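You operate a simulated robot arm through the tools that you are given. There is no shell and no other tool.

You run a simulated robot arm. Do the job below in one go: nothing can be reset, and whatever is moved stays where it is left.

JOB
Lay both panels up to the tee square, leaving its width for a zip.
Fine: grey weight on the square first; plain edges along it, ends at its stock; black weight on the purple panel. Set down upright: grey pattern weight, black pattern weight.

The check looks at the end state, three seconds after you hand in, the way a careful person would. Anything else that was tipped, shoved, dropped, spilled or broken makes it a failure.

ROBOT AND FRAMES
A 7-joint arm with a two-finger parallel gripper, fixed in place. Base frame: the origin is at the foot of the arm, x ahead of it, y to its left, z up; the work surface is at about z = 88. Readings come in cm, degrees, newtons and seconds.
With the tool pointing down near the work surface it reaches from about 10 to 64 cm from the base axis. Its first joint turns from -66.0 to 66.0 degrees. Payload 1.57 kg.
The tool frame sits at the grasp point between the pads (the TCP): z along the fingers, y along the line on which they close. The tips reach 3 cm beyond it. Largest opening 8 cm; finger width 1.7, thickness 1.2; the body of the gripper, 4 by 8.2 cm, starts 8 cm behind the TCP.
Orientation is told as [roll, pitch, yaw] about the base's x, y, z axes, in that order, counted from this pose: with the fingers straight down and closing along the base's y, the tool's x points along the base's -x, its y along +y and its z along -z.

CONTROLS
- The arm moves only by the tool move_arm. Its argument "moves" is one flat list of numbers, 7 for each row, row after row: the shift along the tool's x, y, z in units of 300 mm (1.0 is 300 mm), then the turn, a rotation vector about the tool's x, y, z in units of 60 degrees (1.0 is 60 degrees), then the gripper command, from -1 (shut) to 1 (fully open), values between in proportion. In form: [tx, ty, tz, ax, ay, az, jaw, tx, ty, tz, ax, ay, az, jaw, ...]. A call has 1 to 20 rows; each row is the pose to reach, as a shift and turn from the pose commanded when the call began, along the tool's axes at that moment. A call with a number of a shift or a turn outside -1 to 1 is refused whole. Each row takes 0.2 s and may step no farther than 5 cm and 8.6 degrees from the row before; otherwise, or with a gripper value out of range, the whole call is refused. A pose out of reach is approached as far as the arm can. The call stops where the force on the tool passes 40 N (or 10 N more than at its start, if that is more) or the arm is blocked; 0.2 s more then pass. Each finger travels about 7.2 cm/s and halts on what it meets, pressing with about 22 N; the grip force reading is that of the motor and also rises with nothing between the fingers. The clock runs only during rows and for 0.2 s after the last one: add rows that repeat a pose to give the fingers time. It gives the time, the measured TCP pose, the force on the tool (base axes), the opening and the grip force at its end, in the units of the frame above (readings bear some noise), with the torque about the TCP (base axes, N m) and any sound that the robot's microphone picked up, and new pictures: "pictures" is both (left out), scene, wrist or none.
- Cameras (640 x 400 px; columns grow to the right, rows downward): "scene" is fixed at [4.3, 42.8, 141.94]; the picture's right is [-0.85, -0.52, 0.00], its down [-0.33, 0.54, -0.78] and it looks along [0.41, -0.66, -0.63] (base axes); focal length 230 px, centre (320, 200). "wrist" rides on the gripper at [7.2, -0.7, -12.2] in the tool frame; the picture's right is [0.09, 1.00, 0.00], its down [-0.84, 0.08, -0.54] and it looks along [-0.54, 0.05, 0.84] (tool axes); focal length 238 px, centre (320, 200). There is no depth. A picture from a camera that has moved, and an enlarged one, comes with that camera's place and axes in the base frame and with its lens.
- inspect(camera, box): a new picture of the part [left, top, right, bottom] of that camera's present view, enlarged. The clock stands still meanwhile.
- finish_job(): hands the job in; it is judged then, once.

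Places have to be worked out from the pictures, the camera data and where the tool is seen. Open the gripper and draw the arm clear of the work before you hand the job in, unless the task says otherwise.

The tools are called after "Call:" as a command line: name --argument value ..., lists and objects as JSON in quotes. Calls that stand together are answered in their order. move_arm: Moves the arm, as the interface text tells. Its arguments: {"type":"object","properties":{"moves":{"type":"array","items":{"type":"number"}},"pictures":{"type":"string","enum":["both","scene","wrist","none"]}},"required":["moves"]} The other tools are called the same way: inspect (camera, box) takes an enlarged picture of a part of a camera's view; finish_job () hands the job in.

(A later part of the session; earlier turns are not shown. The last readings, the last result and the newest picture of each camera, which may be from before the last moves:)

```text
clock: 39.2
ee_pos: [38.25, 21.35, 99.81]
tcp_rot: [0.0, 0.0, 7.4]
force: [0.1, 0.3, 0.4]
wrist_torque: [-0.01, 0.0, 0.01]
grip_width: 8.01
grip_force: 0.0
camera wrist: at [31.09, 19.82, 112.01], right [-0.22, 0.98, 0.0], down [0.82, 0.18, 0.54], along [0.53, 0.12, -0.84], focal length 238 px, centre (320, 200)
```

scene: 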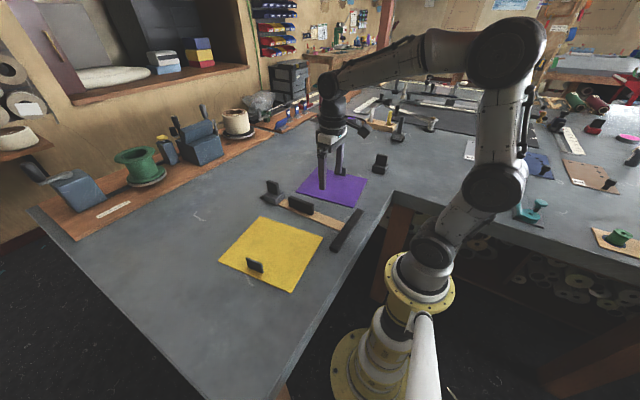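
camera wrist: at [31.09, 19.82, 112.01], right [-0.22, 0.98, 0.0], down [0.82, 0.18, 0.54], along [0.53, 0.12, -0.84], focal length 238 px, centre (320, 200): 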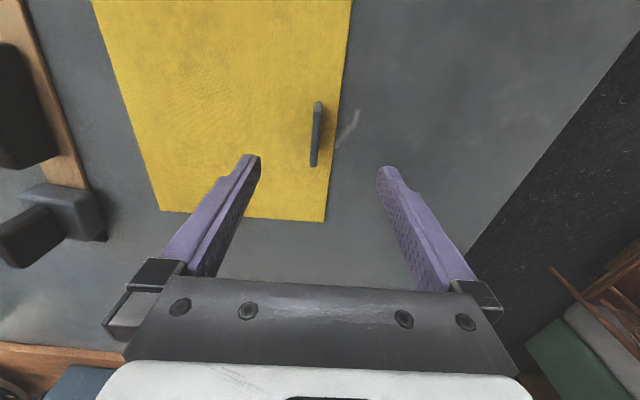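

Call:
inspect --camera "wrist" --box '[240, 60, 400, 230]'

```text
2.35 times, centred on (320, 145) of wrist
camera zoom: at [31.09, 19.82, 112.01], right [-0.22, 0.98, 0.0], down [0.82, 0.18, 0.54], along [0.53, 0.12, -0.84], focal length 561 px, centre (320, 329)
```

zoom: 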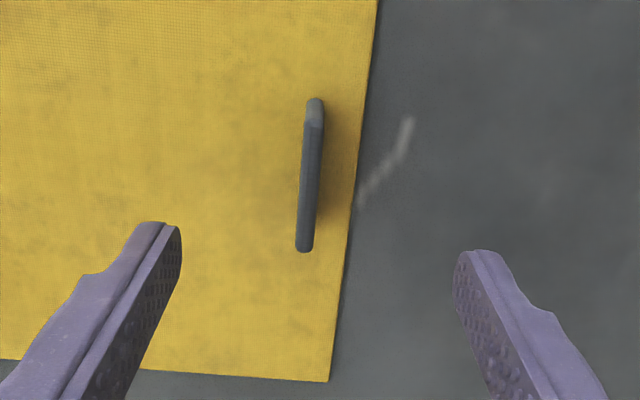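

The tab centre is near (37.9, 20.9) and yawed about 8°, so the tool needs a small correction. I make it and lower the fingers around the tab, with the tips about 7 mm above the panel.

Call:
move_arm --moves '[0.0104, -0.0155, 0.06, 0, 0, 0, 1, 0.0104, -0.0155, 0.14, 0, 0, 0, 1, 0.0104, -0.0155, 0.21, 0, 0, 0, 1, 0.0104, -0.0155, 0.245, 0, 0, 0, 0.3, 0.0104, -0.0155, 0.257, 0, 0, 0, -0.2, 0.0104, -0.0155, 0.257, 0, 0, 0, -0.2, 0.0104, -0.0155, 0.257, 0, 0, 0, -0.2]' --pictures "wrist"

```text
clock: 40.8
ee_pos: [38.03, 20.87, 92.12]
tcp_rot: [0.1, 0.1, 7.4]
force: [0.0, -0.6, 0.2]
wrist_torque: [0.0, -0.01, 0.01]
grip_width: 3.18
grip_force: 0.0
camera wrist: at [30.85, 19.21, 104.3], right [-0.22, 0.98, 0.0], down [0.82, 0.18, 0.54], along [0.53, 0.12, -0.84], focal length 238 px, centre (320, 200)
```

wrist: 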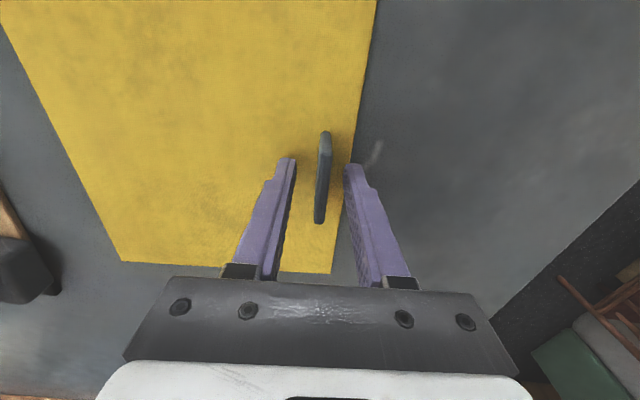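

The tab lies between the fingers, about 2–3 mm right of centre. I shift by that much and close on it.

Call:
move_arm --moves '[0, 0.008, 0, 0, 0, 0, -0.2, 0, 0.008, 0, 0, 0, 0, -0.5, 0, 0.008, 0, 0, 0, 0, -1, 0, 0.008, 0, 0, 0, 0, -1, 0, 0.008, 0, 0, 0, 0, -1, 0, 0.008, 0, 0, 0, 0, -1]' --pictures "wrist"

```text
clock: 42.2
ee_pos: [37.78, 21.01, 92.09]
tcp_rot: [-0.1, 0.0, 7.4]
force: [-0.5, 1.6, 0.8]
wrist_torque: [0.0, 0.02, -0.04]
grip_width: 0.63
grip_force: 22.2
camera wrist: at [30.78, 19.45, 104.33], right [-0.22, 0.98, 0.0], down [0.82, 0.18, 0.54], along [0.53, 0.12, -0.84], focal length 238 px, centre (320, 200)
```

wrist: 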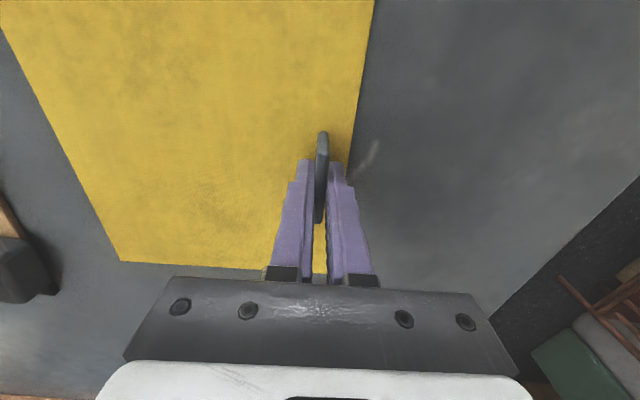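

The tab is gripped (0.63 cm). I slide and turn the yellow panel until it is about 1 cm short of both the blade and the stock, squared up to the tee square.

Call:
move_arm --moves '[0.0011, -0.0053, 0, 0, 0, 0.0034, -1, 0.0036, -0.0177, 0, 0, 0, 0.0112, -1, 0.0073, -0.0354, 0, 0, 0, 0.0223, -1, 0.0109, -0.053, 0, 0, 0, 0.0335, -1, 0.0146, -0.0707, 0, 0, 0, 0.0447, -1, 0.0182, -0.0884, 0, 0, 0, 0.0559, -1, 0.0218, -0.1061, 0, 0, 0, 0.067, -1, 0.0255, -0.1238, 0, 0, 0, 0.0782, -1, 0.0291, -0.1414, 0, 0, 0, 0.0894, -1, 0.0328, -0.1591, 0, 0, 0, 0.1005, -1, 0.0353, -0.1715, 0, 0, 0, 0.1083, -1, 0.0364, -0.1768, 0, 0, 0, 0.1117, -1, 0.0364, -0.1768, 0, 0, 0, 0.1117, -1]' --pictures "both"

```text
clock: 45.0
ee_pos: [37.44, 15.61, 92.19]
tcp_rot: [0.0, 0.0, 0.6]
force: [1.1, 1.6, 4.4]
wrist_torque: [0.03, -0.21, 0.19]
grip_width: 0.64
grip_force: 22.6
camera wrist: at [30.29, 14.9, 104.33], right [-0.1, 0.99, 0.0], down [0.84, 0.09, 0.54], along [0.54, 0.06, -0.84], focal length 238 px, centre (320, 200)
```

scene: 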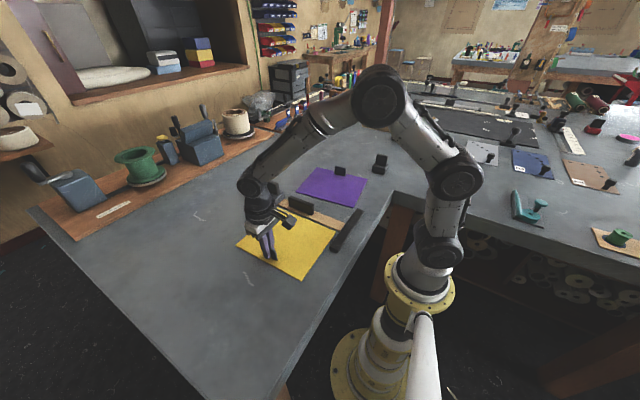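
wrist: 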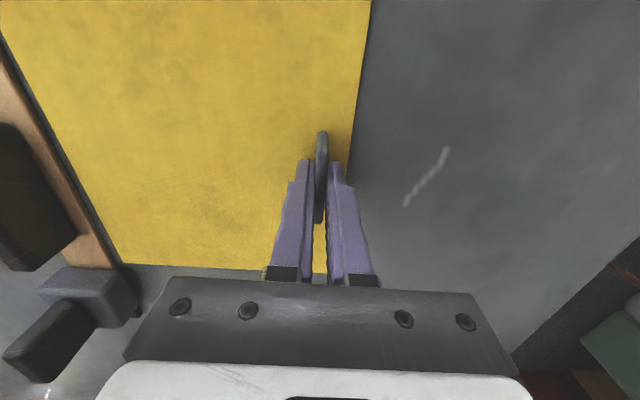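

The panel followed the tab. I zoom in on the gaps along the blade and at the stock.

Call:
inspect --camera "wrist" --box '[0, 0, 160, 280]'

Call:
inspect --camera "scene" --box '[230, 185, 370, 285]'

```text
1.43 times, centred on (80, 140) of wrist
camera zoom: at [30.29, 14.9, 104.33], right [-0.1, 0.99, 0.0], down [0.84, 0.09, 0.54], along [0.54, 0.06, -0.84], focal length 340 px, centre (663, 286)
```

zoom: 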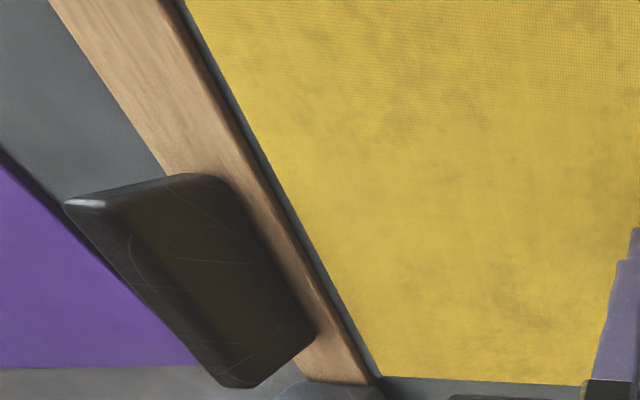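

```text
4.00 times, centred on (300, 235) of scene
camera zoom: at [4.3, 42.81, 141.94], right [-0.85, -0.52, 0.0], down [-0.33, 0.54, -0.78], along [0.41, -0.66, -0.63], focal length 918 px, centre (400, 60)
```

zoom: 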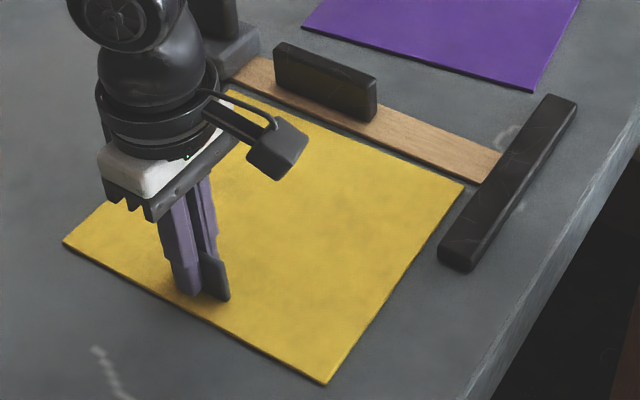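

I zoom further in on the near and far ends of this gap to judge how parallel the edges are.

Call:
inspect --camera "wrist" --box '[20, 0, 84, 40]'

Call:
inspect --camera "wrist" --box '[80, 230, 144, 270]'

Call:
inspect --camera "scene" --box '[320, 210, 368, 240]'

```text
10.00 times, centred on (52, 20) of wrist
camera zoom: at [30.29, 14.9, 104.33], right [-0.1, 0.99, 0.0], down [0.84, 0.09, 0.54], along [0.54, 0.06, -0.84], focal length 2384 px, centre (3000, 2000)
```

zoom: 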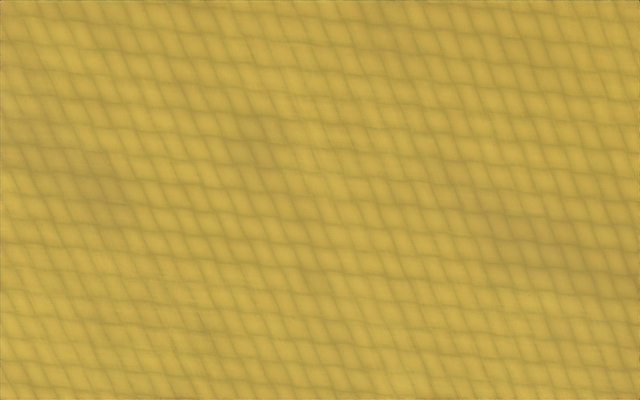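

```text
10.00 times, centred on (112, 250) of wrist
camera zoom: at [30.29, 14.9, 104.33], right [-0.1, 0.99, 0.0], down [0.84, 0.09, 0.54], along [0.54, 0.06, -0.84], focal length 2384 px, centre (2400, -300)
```

zoom: 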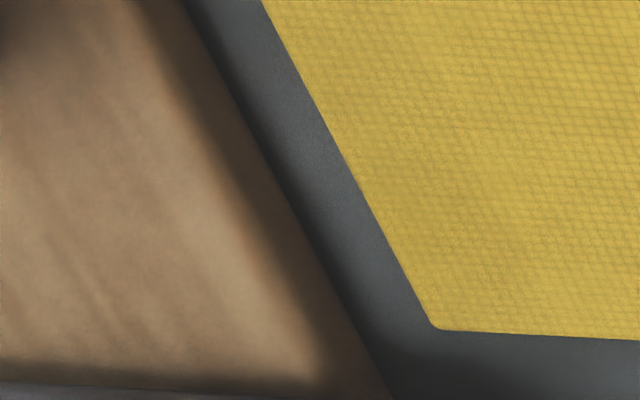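

```text
13.33 times, centred on (344, 225) of scene
camera zoom: at [4.3, 42.81, 141.94], right [-0.85, -0.52, 0.0], down [-0.33, 0.54, -0.78], along [0.41, -0.66, -0.63], focal length 3061 px, centre (0, -133)
```

zoom: 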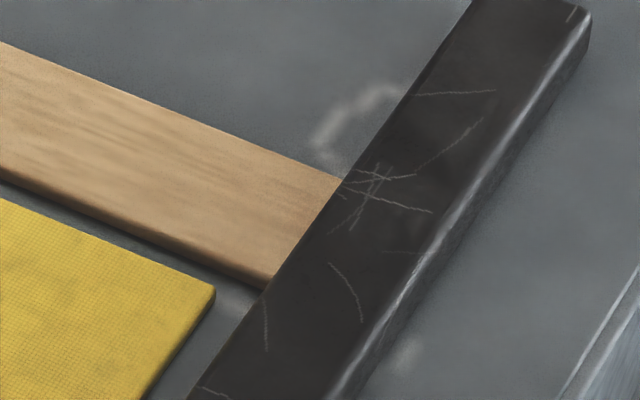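

The gap along the blade is about 0.8 cm at the stock end and 1.0 cm at the far end, with roughly 1–1.5 cm at the stock. I nudge the panel closer and correct about half a degree of yaw.

Call:
move_arm --moves '[0.004, -0.003, 0, 0, 0, 0.001, -1, 0.008, -0.007, 0, 0, 0, 0.003, -1, 0.013, -0.011, 0, 0, 0, 0.005, -1, 0.018, -0.015, 0, 0, 0, 0.007, -1, 0.0235, -0.0196, 0, 0, 0, 0.0083, -1, 0.0235, -0.0196, 0, 0, 0, 0.0083, -1]' --pictures "wrist"

Call:
inspect --camera "scene" --box '[320, 210, 368, 240]'

Call:
inspect --camera "wrist" --box '[80, 230, 144, 270]'

Call:
inspect --camera "scene" --box '[270, 185, 334, 225]'

```text
clock: 46.4
ee_pos: [36.84, 15.04, 92.16]
tcp_rot: [0.1, -0.1, 0.2]
force: [0.4, 2.0, 5.9]
wrist_torque: [0.0, -0.01, 0.12]
grip_width: 0.63
grip_force: 21.8
camera wrist: at [29.56, 14.29, 104.33], right [-0.09, 1.0, 0.0], down [0.84, 0.08, 0.54], along [0.54, 0.05, -0.84], focal length 238 px, centre (320, 200)
```

wrist: 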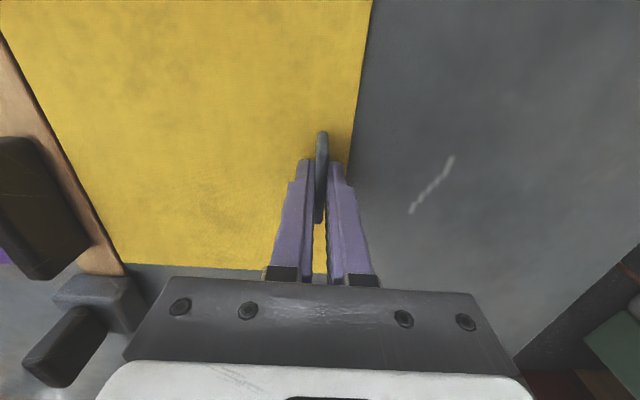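

```text
13.33 times, centred on (344, 225) of scene
camera zoom: at [4.3, 42.81, 141.94], right [-0.85, -0.52, 0.0], down [-0.33, 0.54, -0.78], along [0.41, -0.66, -0.63], focal length 3061 px, centre (0, -133)
```

zoom: 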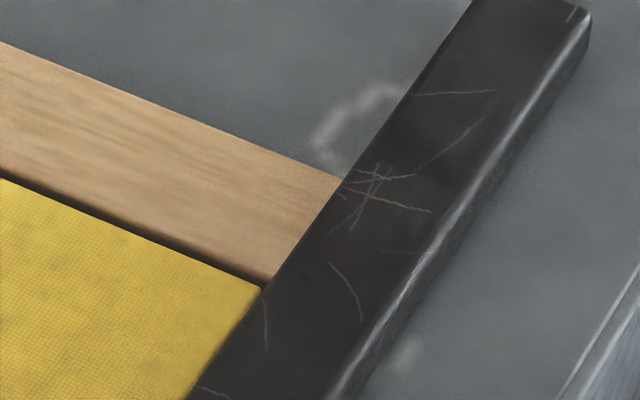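

```text
10.00 times, centred on (112, 250) of wrist
camera zoom: at [29.56, 14.29, 104.33], right [-0.09, 1.0, 0.0], down [0.84, 0.08, 0.54], along [0.54, 0.05, -0.84], focal length 2384 px, centre (2400, -300)
```

zoom: 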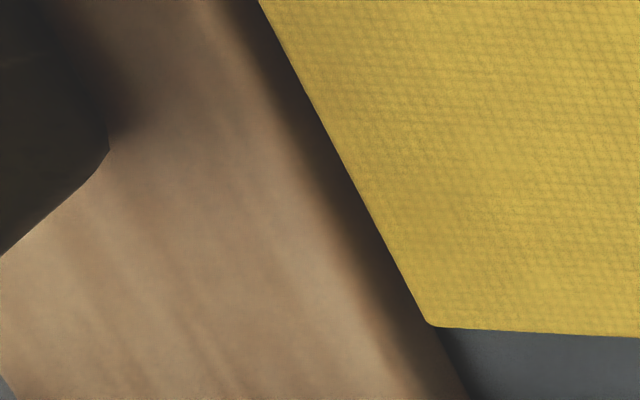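

```text
10.00 times, centred on (302, 205) of scene
camera zoom: at [4.3, 42.81, 141.94], right [-0.85, -0.52, 0.0], down [-0.33, 0.54, -0.78], along [0.41, -0.66, -0.63], focal length 2296 px, centre (500, 150)
```

zoom: 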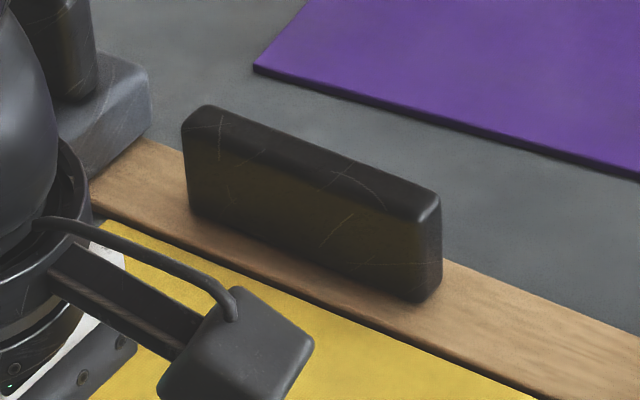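

The panel edge is now about 0.3 cm from the blade at both ends and about 0.7 cm from the stock. The tool also presses down slightly, with force z at +6 N. I ease the height by about 1 mm and slide most of the remaining way.

Call:
move_arm --moves '[0, 0, -0.002, 0, 0, 0, -1, 0.003, -0.002, -0.003, 0, 0, 0, -1, 0.006, -0.004, -0.003, 0, 0, 0, -1, 0.01, -0.006, -0.003, 0, 0, 0, -1, 0.014, -0.007, -0.003, 0, 0, 0, -1, 0.0167, -0.007, -0.003, 0, 0, 0, -1, 0.0167, -0.007, -0.003, 0, 0, 0, -1]' --pictures "wrist"

Call:
inspect --camera "scene" --box '[320, 210, 368, 240]'

Call:
inspect --camera "wrist" --box '[80, 230, 144, 270]'

```text
clock: 48.0
ee_pos: [36.12, 14.84, 92.27]
tcp_rot: [0.0, 0.1, 0.2]
force: [3.4, 0.3, -0.4]
wrist_torque: [0.18, -0.2, 0.25]
grip_width: 0.64
grip_force: 21.9
camera wrist: at [29.03, 14.15, 104.45], right [-0.1, 1.0, 0.0], down [0.84, 0.08, 0.54], along [0.54, 0.05, -0.84], focal length 238 px, centre (320, 200)
```

wrist: 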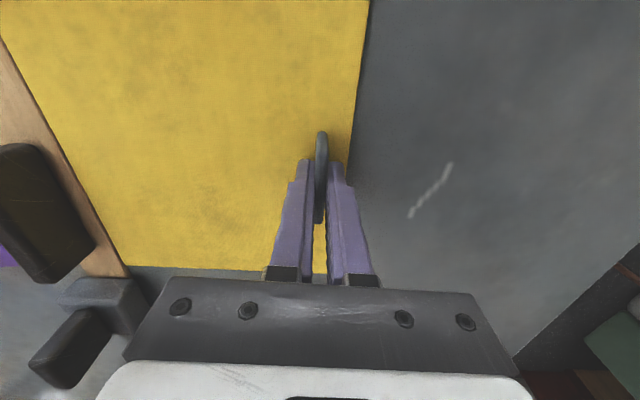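

```text
13.33 times, centred on (344, 225) of scene
camera zoom: at [4.31, 42.81, 141.94], right [-0.85, -0.52, 0.0], down [-0.33, 0.54, -0.78], along [0.41, -0.66, -0.63], focal length 3061 px, centre (0, -133)
```

zoom: 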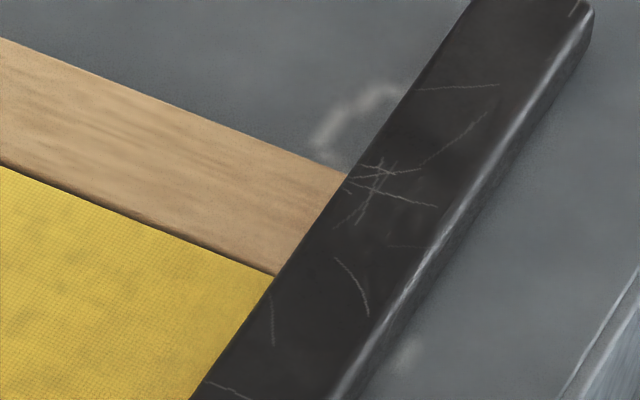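

```text
10.00 times, centred on (112, 250) of wrist
camera zoom: at [29.03, 14.15, 104.45], right [-0.1, 1.0, 0.0], down [0.84, 0.08, 0.54], along [0.54, 0.05, -0.84], focal length 2384 px, centre (2400, -300)
```

zoom: 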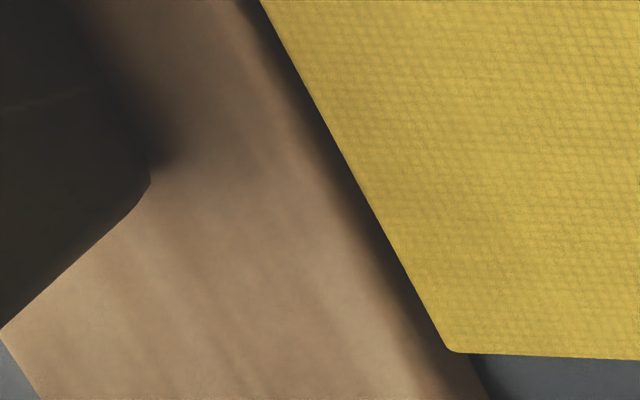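

The scene zoom shows the panel's end touched the stock and swung the square about half a degree around the grey weight, with force x at 3.4 N. I back the panel off by 3 mm and compare with the earlier views.

Call:
move_arm --moves '[-0.003, 0.001, 0, 0, 0, 0, -1, -0.006, 0.002, 0, 0, 0, 0, -1, -0.01, 0.004, 0, 0, 0, 0, -1, -0.01, 0.004, 0, 0, 0, 0, -1]' --pictures "none"

Call:
inspect --camera "scene" --box '[320, 210, 368, 240]'

Call:
inspect --camera "scene" --box '[270, 185, 334, 225]'

Call:
inspect --camera "scene" --box '[200, 140, 420, 300]'

```text
clock: 49.0
ee_pos: [36.63, 15.05, 92.34]
tcp_rot: [0.0, 0.0, 0.2]
force: [-0.5, 0.0, -0.1]
wrist_torque: [0.08, 0.01, 0.01]
grip_width: 0.63
grip_force: 21.7
```

```text
13.33 times, centred on (344, 225) of scene
camera zoom: at [4.3, 42.8, 141.94], right [-0.85, -0.52, 0.0], down [-0.33, 0.54, -0.78], along [0.41, -0.66, -0.63], focal length 3061 px, centre (0, -133)
```

zoom: 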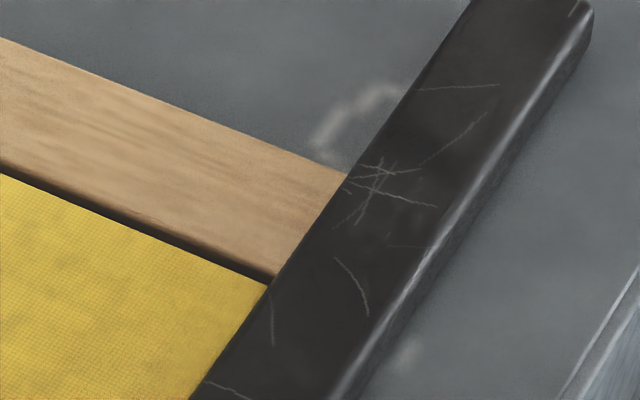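

```text
10.00 times, centred on (302, 205) of scene
camera zoom: at [4.3, 42.8, 141.94], right [-0.85, -0.52, 0.0], down [-0.33, 0.54, -0.78], along [0.41, -0.66, -0.63], focal length 2296 px, centre (500, 150)
```

zoom: 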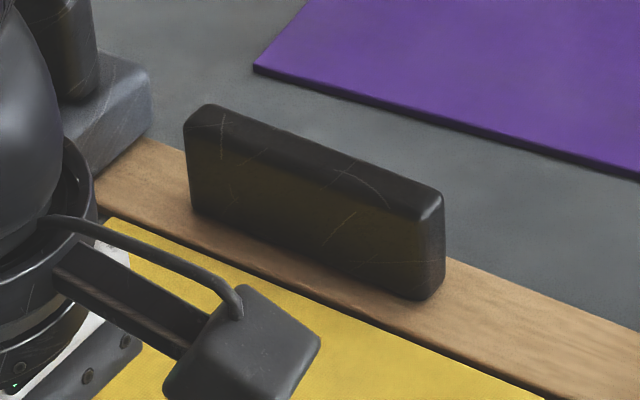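

```text
2.50 times, centred on (310, 220) of scene
camera zoom: at [4.3, 42.8, 141.94], right [-0.85, -0.52, 0.0], down [-0.33, 0.54, -0.78], along [0.41, -0.66, -0.63], focal length 574 px, centre (345, 150)
```

zoom: 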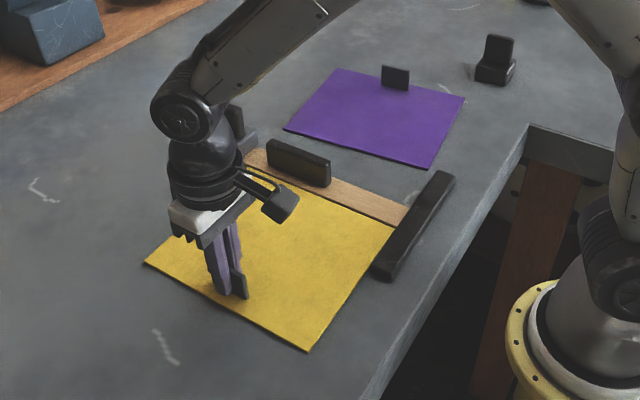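

The square has turned about +0.57° around the weight, 2.8 mm at the stock. I match the yellow panel to its present pose, still leaving about 2 mm clear, and will then check from straight above.

Call:
move_arm --moves '[0.001, -0.001, 0, 0, 0, -0.002, -1, 0.003, -0.002, 0, 0, 0, -0.004, -1, 0.005, -0.004, 0, 0, 0, -0.006, -1, 0.007, -0.0055, 0, 0, 0, -0.008, -1, 0.0083, -0.0067, 0, 0, 0, -0.0095, -1, 0.0083, -0.0067, 0, 0, 0, -0.0095, -1]' --pictures "wrist"

Call:
inspect --camera "scene" --box '[320, 210, 368, 240]'

Call:
inspect --camera "wrist" --box '[80, 230, 144, 270]'

```text
clock: 50.4
ee_pos: [36.44, 14.62, 92.28]
tcp_rot: [0.0, -0.1, 0.9]
force: [0.7, 0.6, -0.1]
wrist_torque: [0.11, -0.05, 0.03]
grip_width: 0.63
grip_force: 22.1
camera wrist: at [29.16, 13.94, 104.44], right [-0.11, 0.99, 0.0], down [0.84, 0.09, 0.54], along [0.54, 0.06, -0.84], focal length 238 px, centre (320, 200)
```

wrist: 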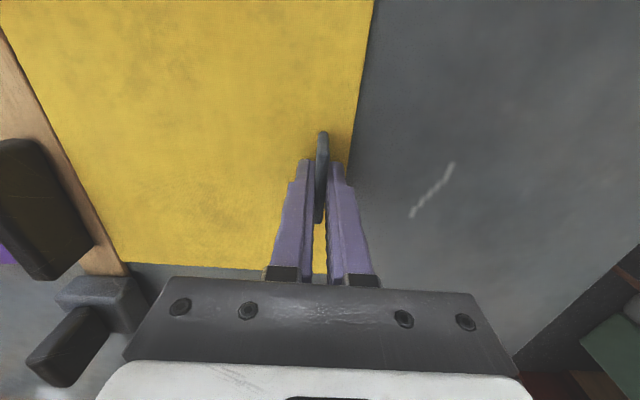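

```text
13.33 times, centred on (344, 225) of scene
camera zoom: at [4.3, 42.8, 141.94], right [-0.85, -0.52, 0.0], down [-0.33, 0.54, -0.78], along [0.41, -0.66, -0.63], focal length 3061 px, centre (0, -133)
```

zoom: 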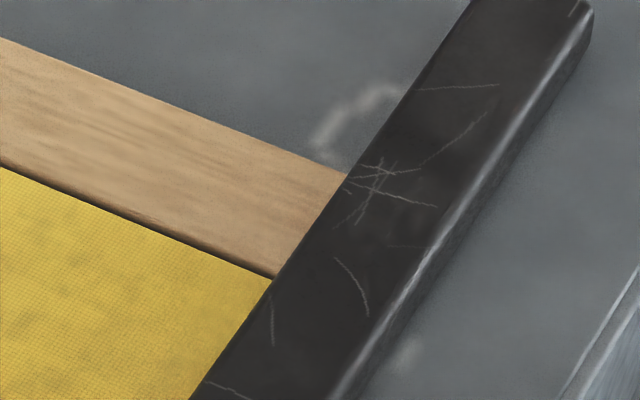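

```text
10.00 times, centred on (112, 250) of wrist
camera zoom: at [29.16, 13.94, 104.44], right [-0.11, 0.99, 0.0], down [0.84, 0.09, 0.54], along [0.54, 0.06, -0.84], focal length 2384 px, centre (2400, -300)
```

zoom: 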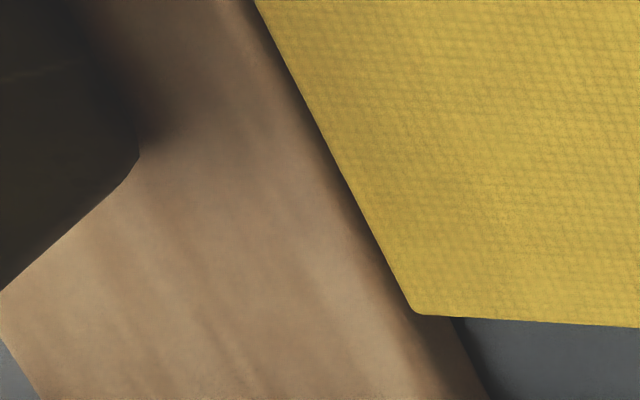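

The square did not move this time. I open the fingers, rise clear of the tab and look straight down on the seam and the stock corner.

Call:
move_arm --moves '[0, 0, 0, 0, 0, 0, -0.6, 0, 0, 0, 0, 0, 0, -0.2, 0, 0, 0, 0, 0, 0, -0.2, 0, 0, -0.05, 0, 0, 0, -0.2, 0, 0, -0.15, 0, 0, 0, 0, 0, 0, -0.26, 0, 0, 0, 0, 0.02, -0.14, -0.267, 0, 0, 0, 0, 0.04, -0.28, -0.267, 0, 0, 0, 0.5, 0.06, -0.43, -0.267, 0, 0, 0, 1, 0.082, -0.5857, -0.267, 0, 0, 0, 1, 0.082, -0.5857, -0.267, 0, 0, 0, 1]' --pictures "both"

```text
clock: 52.8
ee_pos: [33.98, -3.01, 100.3]
tcp_rot: [0.0, 0.0, 0.9]
force: [0.2, 0.3, -0.5]
wrist_torque: [0.03, 0.0, -0.01]
grip_width: 7.98
grip_force: 0.2
camera wrist: at [26.7, -3.75, 112.51], right [-0.11, 0.99, 0.0], down [0.84, 0.09, 0.54], along [0.54, 0.06, -0.84], focal length 238 px, centre (320, 200)
```

scene: 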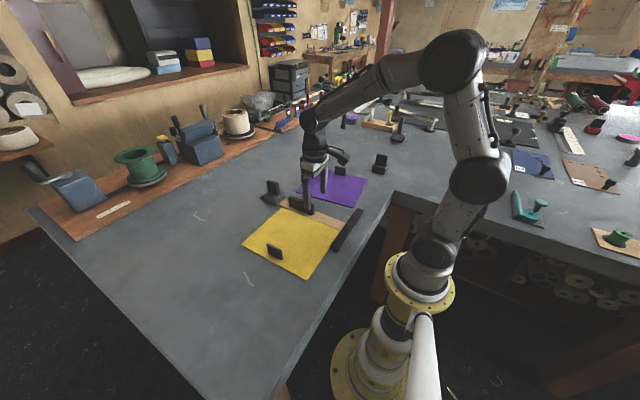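
wrist: 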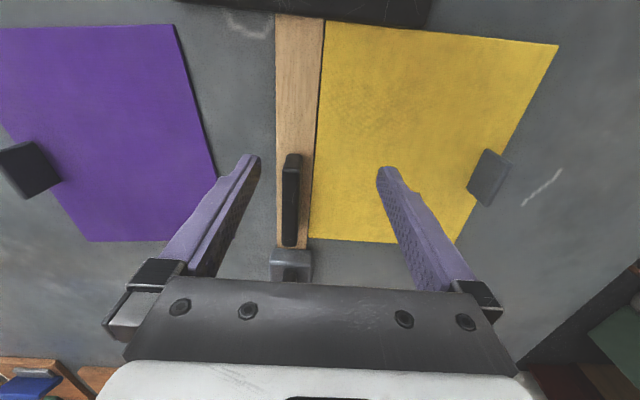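

Now both seams can be seen from above. I enlarge the stock corner and several places along the seam.

Call:
inspect --camera "wrist" --box '[290, 0, 370, 50]'

Call:
inspect --camera "wrist" --box '[285, 200, 349, 240]'

Call:
inspect --camera "wrist" --box '[290, 110, 354, 150]'

Call:
inspect --camera "wrist" --box '[370, 0, 450, 50]'

```text
8.00 times, centred on (330, 25) of wrist
camera zoom: at [26.7, -3.75, 112.51], right [-0.11, 0.99, 0.0], down [0.84, 0.09, 0.54], along [0.54, 0.06, -0.84], focal length 1907 px, centre (240, 1600)
```

zoom: 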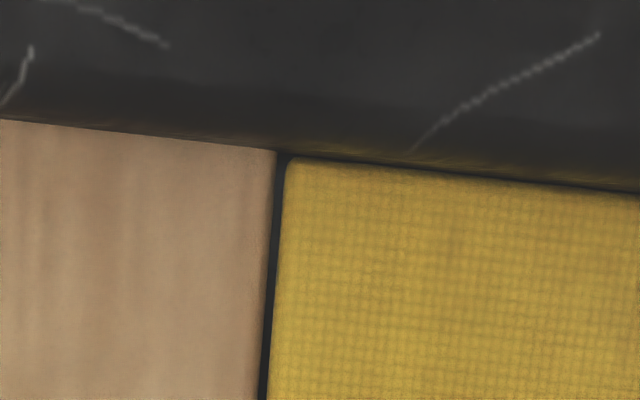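

```text
10.00 times, centred on (317, 220) of wrist
camera zoom: at [26.7, -3.75, 112.51], right [-0.11, 0.99, 0.0], down [0.84, 0.09, 0.54], along [0.54, 0.06, -0.84], focal length 2384 px, centre (350, 0)
```

zoom: 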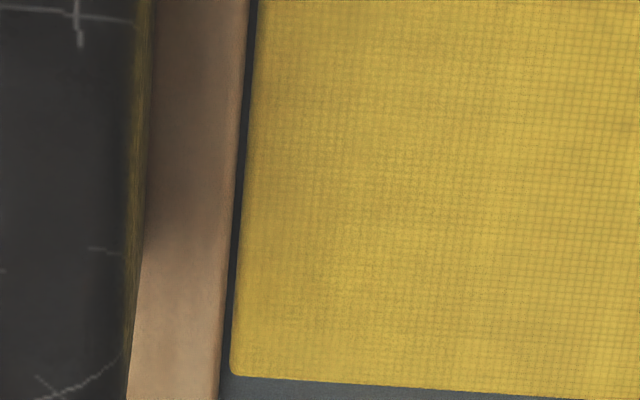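

```text
10.00 times, centred on (322, 130) of wrist
camera zoom: at [26.7, -3.75, 112.51], right [-0.11, 0.99, 0.0], down [0.84, 0.09, 0.54], along [0.54, 0.06, -0.84], focal length 2384 px, centre (300, 900)
```

zoom: 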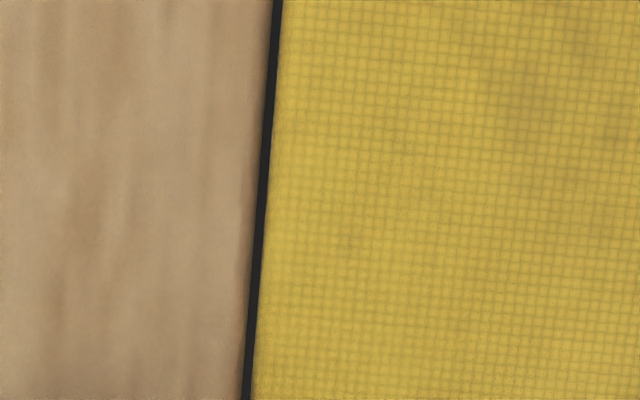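

```text
8.00 times, centred on (410, 25) of wrist
camera zoom: at [26.7, -3.75, 112.51], right [-0.11, 0.99, 0.0], down [0.84, 0.09, 0.54], along [0.54, 0.06, -0.84], focal length 1907 px, centre (-400, 1600)
```

zoom: 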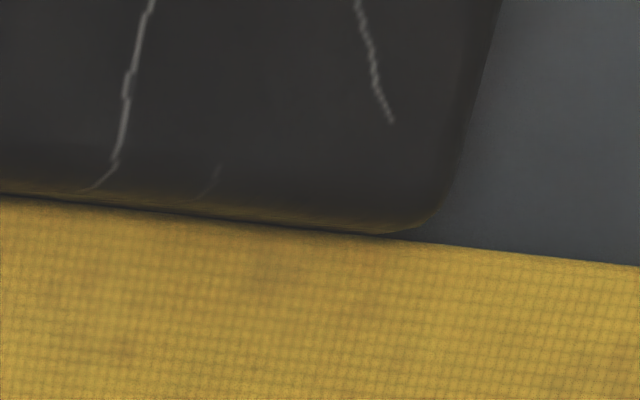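

The yellow panel is well placed: a uniform 1.2 mm seam along the blade, and its end is practically touching the stock. Next I go to the purple tab, near (40.5, -32), with matching yaw.

Call:
move_arm --moves '[-0.028, -0.1386, 0, 0, 0, -0.0153, 1, -0.0557, -0.2771, 0, 0, 0, -0.0306, 1, -0.0836, -0.4157, 0, 0, 0, -0.0459, 1, -0.1114, -0.5543, 0, 0, 0, -0.0611, 1, -0.1393, -0.6929, 0, 0, 0, -0.0764, 1, -0.1671, -0.8314, 0, 0, 0, -0.0917, 1, -0.195, -0.97, 0, 0, 0, -0.107, 1, -0.195, -0.97, 0, 0, 0, -0.107, 1]' --pictures "wrist"

Call:
inspect --camera "wrist" --box '[240, 60, 400, 230]'

```text
clock: 54.6
ee_pos: [40.31, -32.03, 100.17]
tcp_rot: [0.0, 0.0, 7.2]
force: [0.8, 0.0, -0.2]
wrist_torque: [0.04, 0.0, 0.03]
grip_width: 7.99
grip_force: 0.1
camera wrist: at [33.22, -33.59, 112.4], right [-0.22, 0.98, 0.0], down [0.82, 0.18, 0.54], along [0.53, 0.12, -0.84], focal length 238 px, centre (320, 200)
```

wrist: 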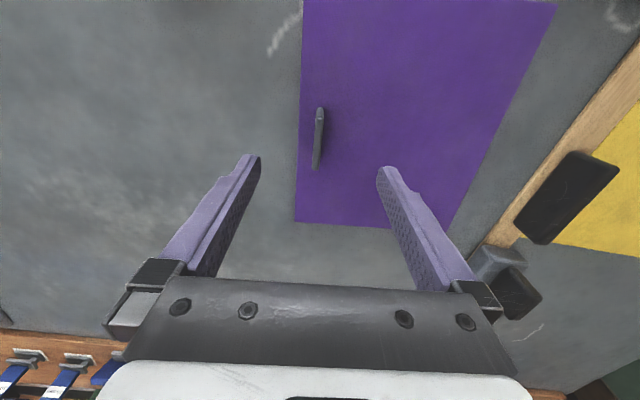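

```text
2.35 times, centred on (320, 145) of wrist
camera zoom: at [33.22, -33.59, 112.4], right [-0.22, 0.98, 0.0], down [0.82, 0.18, 0.54], along [0.53, 0.12, -0.84], focal length 561 px, centre (320, 329)
```

zoom: 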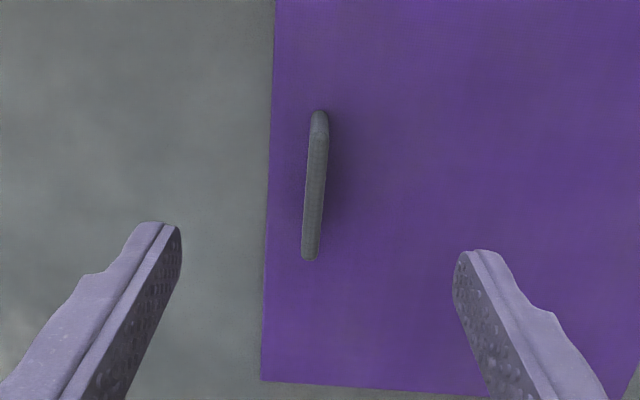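

The purple tab centre is near (40.6, -32.1) with yaw about 7.6°. I lower the fingers around it and partly close to check the centring.

Call:
move_arm --moves '[-0.0091, 0, 0.06, 0, 0, -0.007, 1, -0.0091, 0, 0.14, 0, 0, -0.007, 1, -0.0091, 0, 0.21, 0, 0, -0.007, 1, -0.0091, 0, 0.25, 0, 0, -0.007, 0.3, -0.0091, 0, 0.2633, 0, 0, -0.007, -0.2, -0.0091, 0, 0.2633, 0, 0, -0.007, -0.2, -0.0091, 0, 0.2633, 0, 0, -0.007, -0.2]' --pictures "wrist"

```text
clock: 56.2
ee_pos: [40.69, -31.93, 92.45]
tcp_rot: [0.0, 0.1, 7.6]
force: [0.6, 0.2, 0.0]
wrist_torque: [0.0, -0.01, -0.01]
grip_width: 3.2
grip_force: 0.2
camera wrist: at [33.58, -33.57, 104.59], right [-0.22, 0.97, 0.0], down [0.82, 0.19, 0.54], along [0.53, 0.12, -0.84], focal length 238 px, centre (320, 200)
```

wrist: 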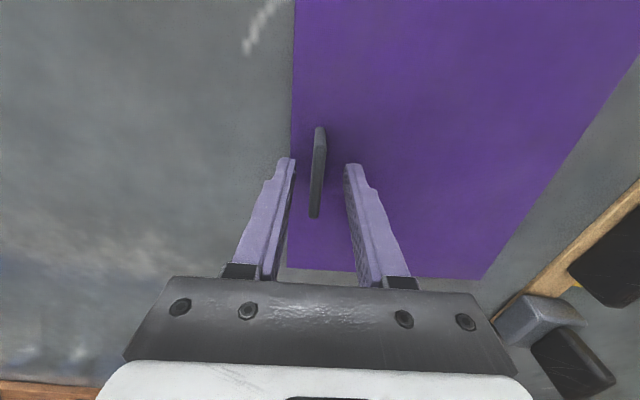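

The tab is centred, so I close on it.

Call:
move_arm --moves '[0, 0, 0, 0, 0, 0, -0.5, 0, 0, 0, 0, 0, 0, -1, 0, 0, 0, 0, 0, 0, -1, 0, 0, 0, 0, 0, 0, -1, 0, 0, 0, 0, 0, 0, -1]' --pictures "wrist"

```text
clock: 57.4
ee_pos: [40.53, -31.91, 92.46]
tcp_rot: [0.0, 0.0, 7.6]
force: [1.1, -1.1, 1.3]
wrist_torque: [0.0, 0.0, -0.07]
grip_width: 0.65
grip_force: 22.2
camera wrist: at [33.59, -33.57, 104.61], right [-0.22, 0.97, 0.0], down [0.82, 0.19, 0.54], along [0.53, 0.12, -0.84], focal length 238 px, centre (320, 200)
```

wrist: 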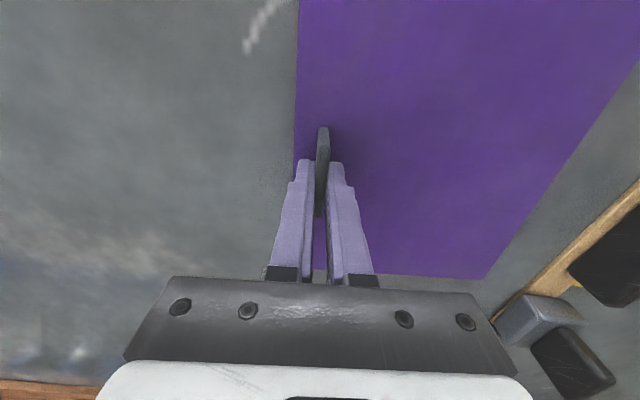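

The purple tab is gripped. I slide and turn the panel so it ends parallel to the square, about 1 cm short of the blade and the stock.

Call:
move_arm --moves '[0.0018, 0.0059, 0, 0, 0, 0.0032, -1, 0.0059, 0.0195, 0, 0, 0, 0.0105, -1, 0.0118, 0.039, 0, 0, 0, 0.021, -1, 0.0177, 0.0586, 0, 0, 0, 0.0315, -1, 0.0236, 0.0781, 0, 0, 0, 0.042, -1, 0.0295, 0.0976, 0, 0, 0, 0.0525, -1, 0.0354, 0.1171, 0, 0, 0, 0.063, -1, 0.0413, 0.1366, 0, 0, 0, 0.0735, -1, 0.0472, 0.1562, 0, 0, 0, 0.084, -1, 0.0531, 0.1757, 0, 0, 0, 0.0945, -1, 0.0572, 0.1893, 0, 0, 0, 0.1019, -1, 0.059, 0.1952, 0, 0, 0, 0.105, -1, 0.059, 0.1952, 0, 0, 0, 0.105, -1]' --pictures "both"

Call:
inspect --camera "scene" --box '[270, 160, 400, 240]'

```text
clock: 60.2
ee_pos: [38.05, -26.53, 92.34]
tcp_rot: [-0.2, -0.1, 1.2]
force: [2.8, -4.6, 11.1]
wrist_torque: [0.03, -0.27, 0.05]
grip_width: 0.67
grip_force: 22.4
camera wrist: at [30.89, -27.23, 104.58], right [-0.11, 0.99, 0.0], down [0.83, 0.1, 0.54], along [0.54, 0.06, -0.84], focal length 238 px, centre (320, 200)
```

scene: 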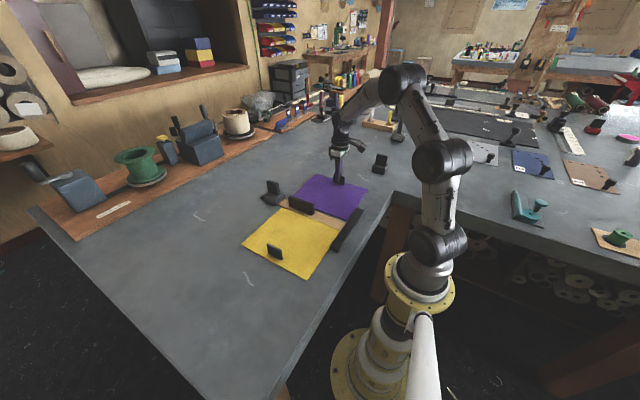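
wrist: 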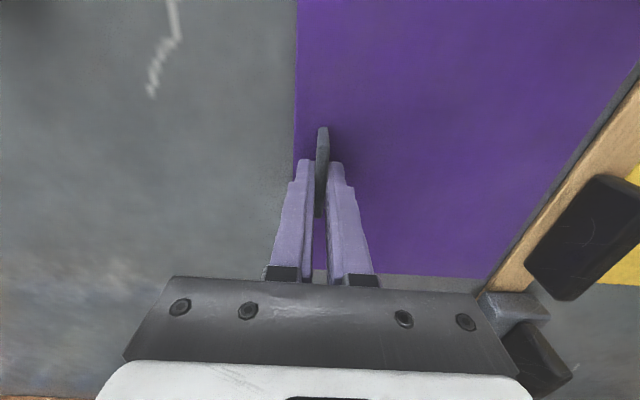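

```text
4.92 times, centred on (335, 200) of scene
camera zoom: at [4.29, 42.8, 141.95], right [-0.85, -0.52, 0.0], down [-0.33, 0.54, -0.78], along [0.41, -0.66, -0.63], focal length 1130 px, centre (246, 200)
```

zoom: 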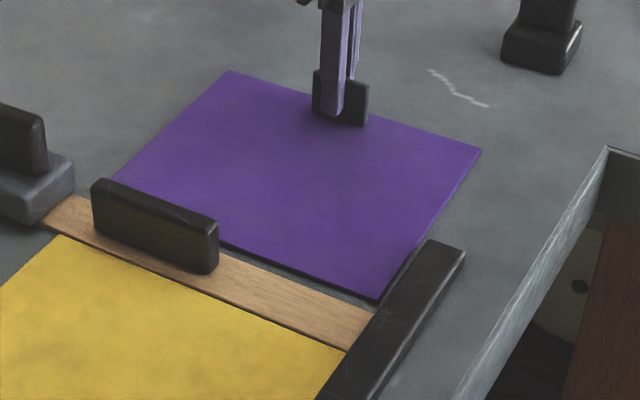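

The tool presses down with 11 N, so I ease up by 1.5 mm before going on, and zoom in on the remaining gaps.

Call:
move_arm --moves '[0, 0, -0.0025, 0, 0, 0, -1, 0, 0, -0.005, 0, 0, 0, -1, 0, 0, -0.005, 0, 0, 0, -1]' --pictures "none"

Call:
inspect --camera "wrist" --box '[460, 250, 524, 290]'

Call:
inspect --camera "wrist" --box '[576, 60, 640, 100]'

Call:
inspect --camera "scene" --box '[320, 200, 368, 230]'

```text
clock: 61.0
ee_pos: [38.1, -26.34, 92.4]
tcp_rot: [0.1, 0.1, 1.2]
force: [1.7, -0.1, 2.3]
wrist_torque: [-0.02, -0.48, 0.02]
grip_width: 0.63
grip_force: 22.5
```

```text
10.00 times, centred on (492, 270) of wrist
camera zoom: at [30.86, -27.14, 104.62], right [-0.11, 0.99, 0.0], down [0.84, 0.1, 0.54], along [0.54, 0.06, -0.84], focal length 2384 px, centre (-1400, -500)
```

zoom: 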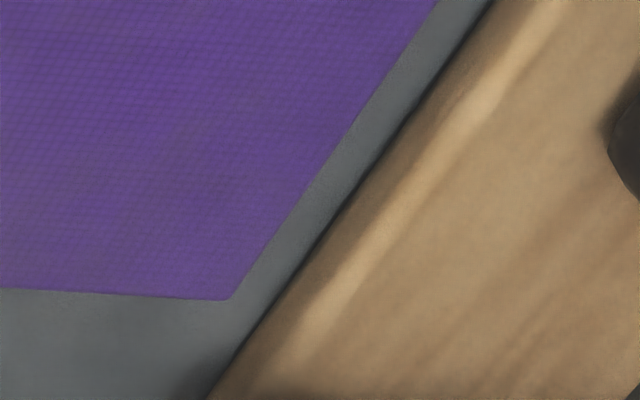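

```text
10.00 times, centred on (608, 80) of wrist
camera zoom: at [30.86, -27.14, 104.62], right [-0.11, 0.99, 0.0], down [0.84, 0.1, 0.54], along [0.54, 0.06, -0.84], focal length 2384 px, centre (-2560, 1400)
```

zoom: 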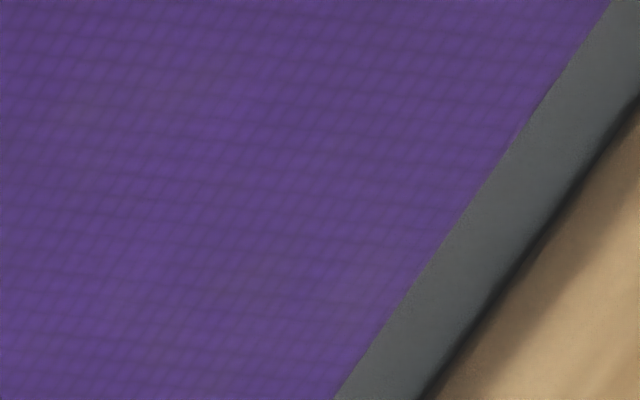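

```text
13.33 times, centred on (344, 215) of scene
camera zoom: at [4.3, 42.81, 141.94], right [-0.85, -0.52, 0.0], down [-0.33, 0.54, -0.78], along [0.41, -0.66, -0.63], focal length 3061 px, centre (0, 0)
```

zoom: 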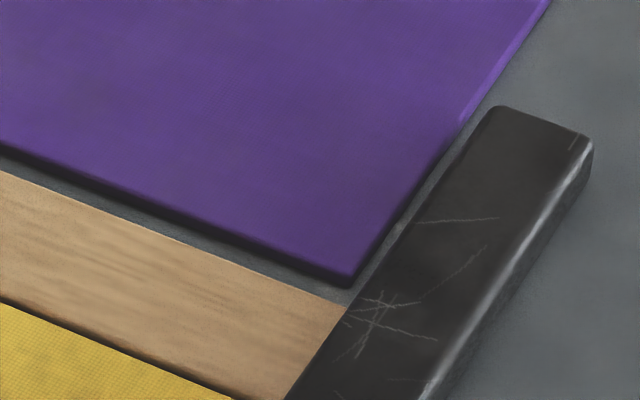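

The purple edge is parallel to the blade, with a gap of about 0.94 cm all along and roughly 0.9 cm to the stock. I slide it most of the way, leaving a small safety gap.

Call:
move_arm --moves '[0.003, 0.004, 0, 0, 0, 0, -1, 0.007, 0.009, 0, 0, 0, 0, -1, 0.011, 0.014, 0, 0, 0, 0, -1, 0.015, 0.0195, 0, 0, 0, 0, -1, 0.018, 0.0235, 0, 0, 0, 0, -1, 0.0195, 0.0254, 0, 0, 0, 0, -1, 0.0195, 0.0254, 0, 0, 0, 0, -1]' --pictures "wrist"

Call:
inspect --camera "scene" --box '[320, 200, 368, 230]'

Call:
inspect --camera "wrist" --box '[450, 240, 530, 290]'

```text
clock: 62.6
ee_pos: [37.43, -25.63, 92.51]
tcp_rot: [-0.1, -0.1, 1.3]
force: [0.2, 0.7, 0.5]
wrist_torque: [-0.07, 0.0, -0.03]
grip_width: 0.62
grip_force: 22.5
camera wrist: at [30.29, -26.34, 104.71], right [-0.11, 0.99, 0.0], down [0.83, 0.1, 0.54], along [0.54, 0.06, -0.84], focal length 238 px, centre (320, 200)
```

wrist: 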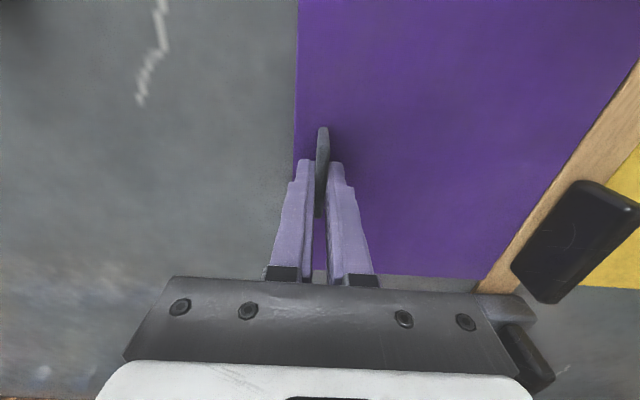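

```text
13.33 times, centred on (344, 215) of scene
camera zoom: at [4.3, 42.8, 141.94], right [-0.85, -0.52, 0.0], down [-0.33, 0.54, -0.78], along [0.41, -0.66, -0.63], focal length 3061 px, centre (0, 0)
```

zoom: 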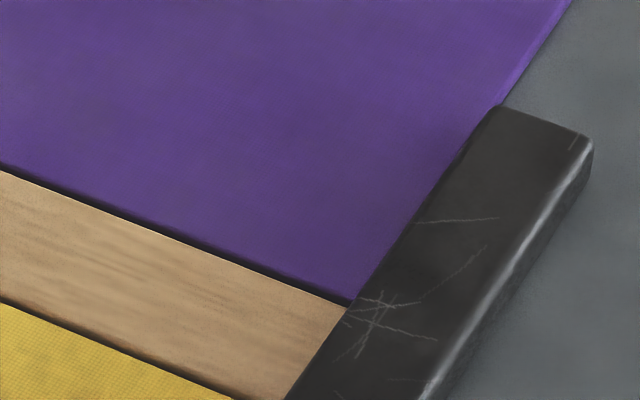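

```text
8.00 times, centred on (490, 265) of wrist
camera zoom: at [30.29, -26.34, 104.71], right [-0.11, 0.99, 0.0], down [0.83, 0.1, 0.54], along [0.54, 0.06, -0.84], focal length 1907 px, centre (-1040, -320)
```

zoom: 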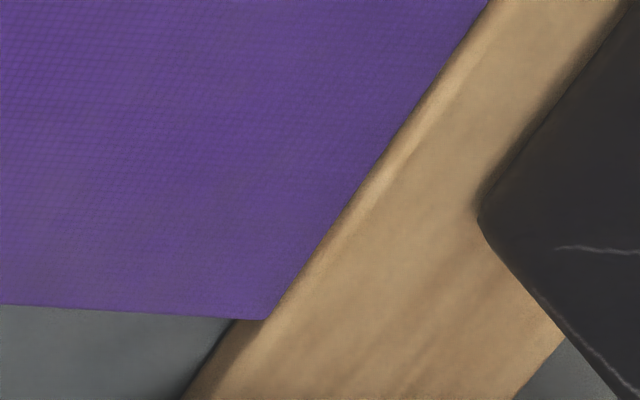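

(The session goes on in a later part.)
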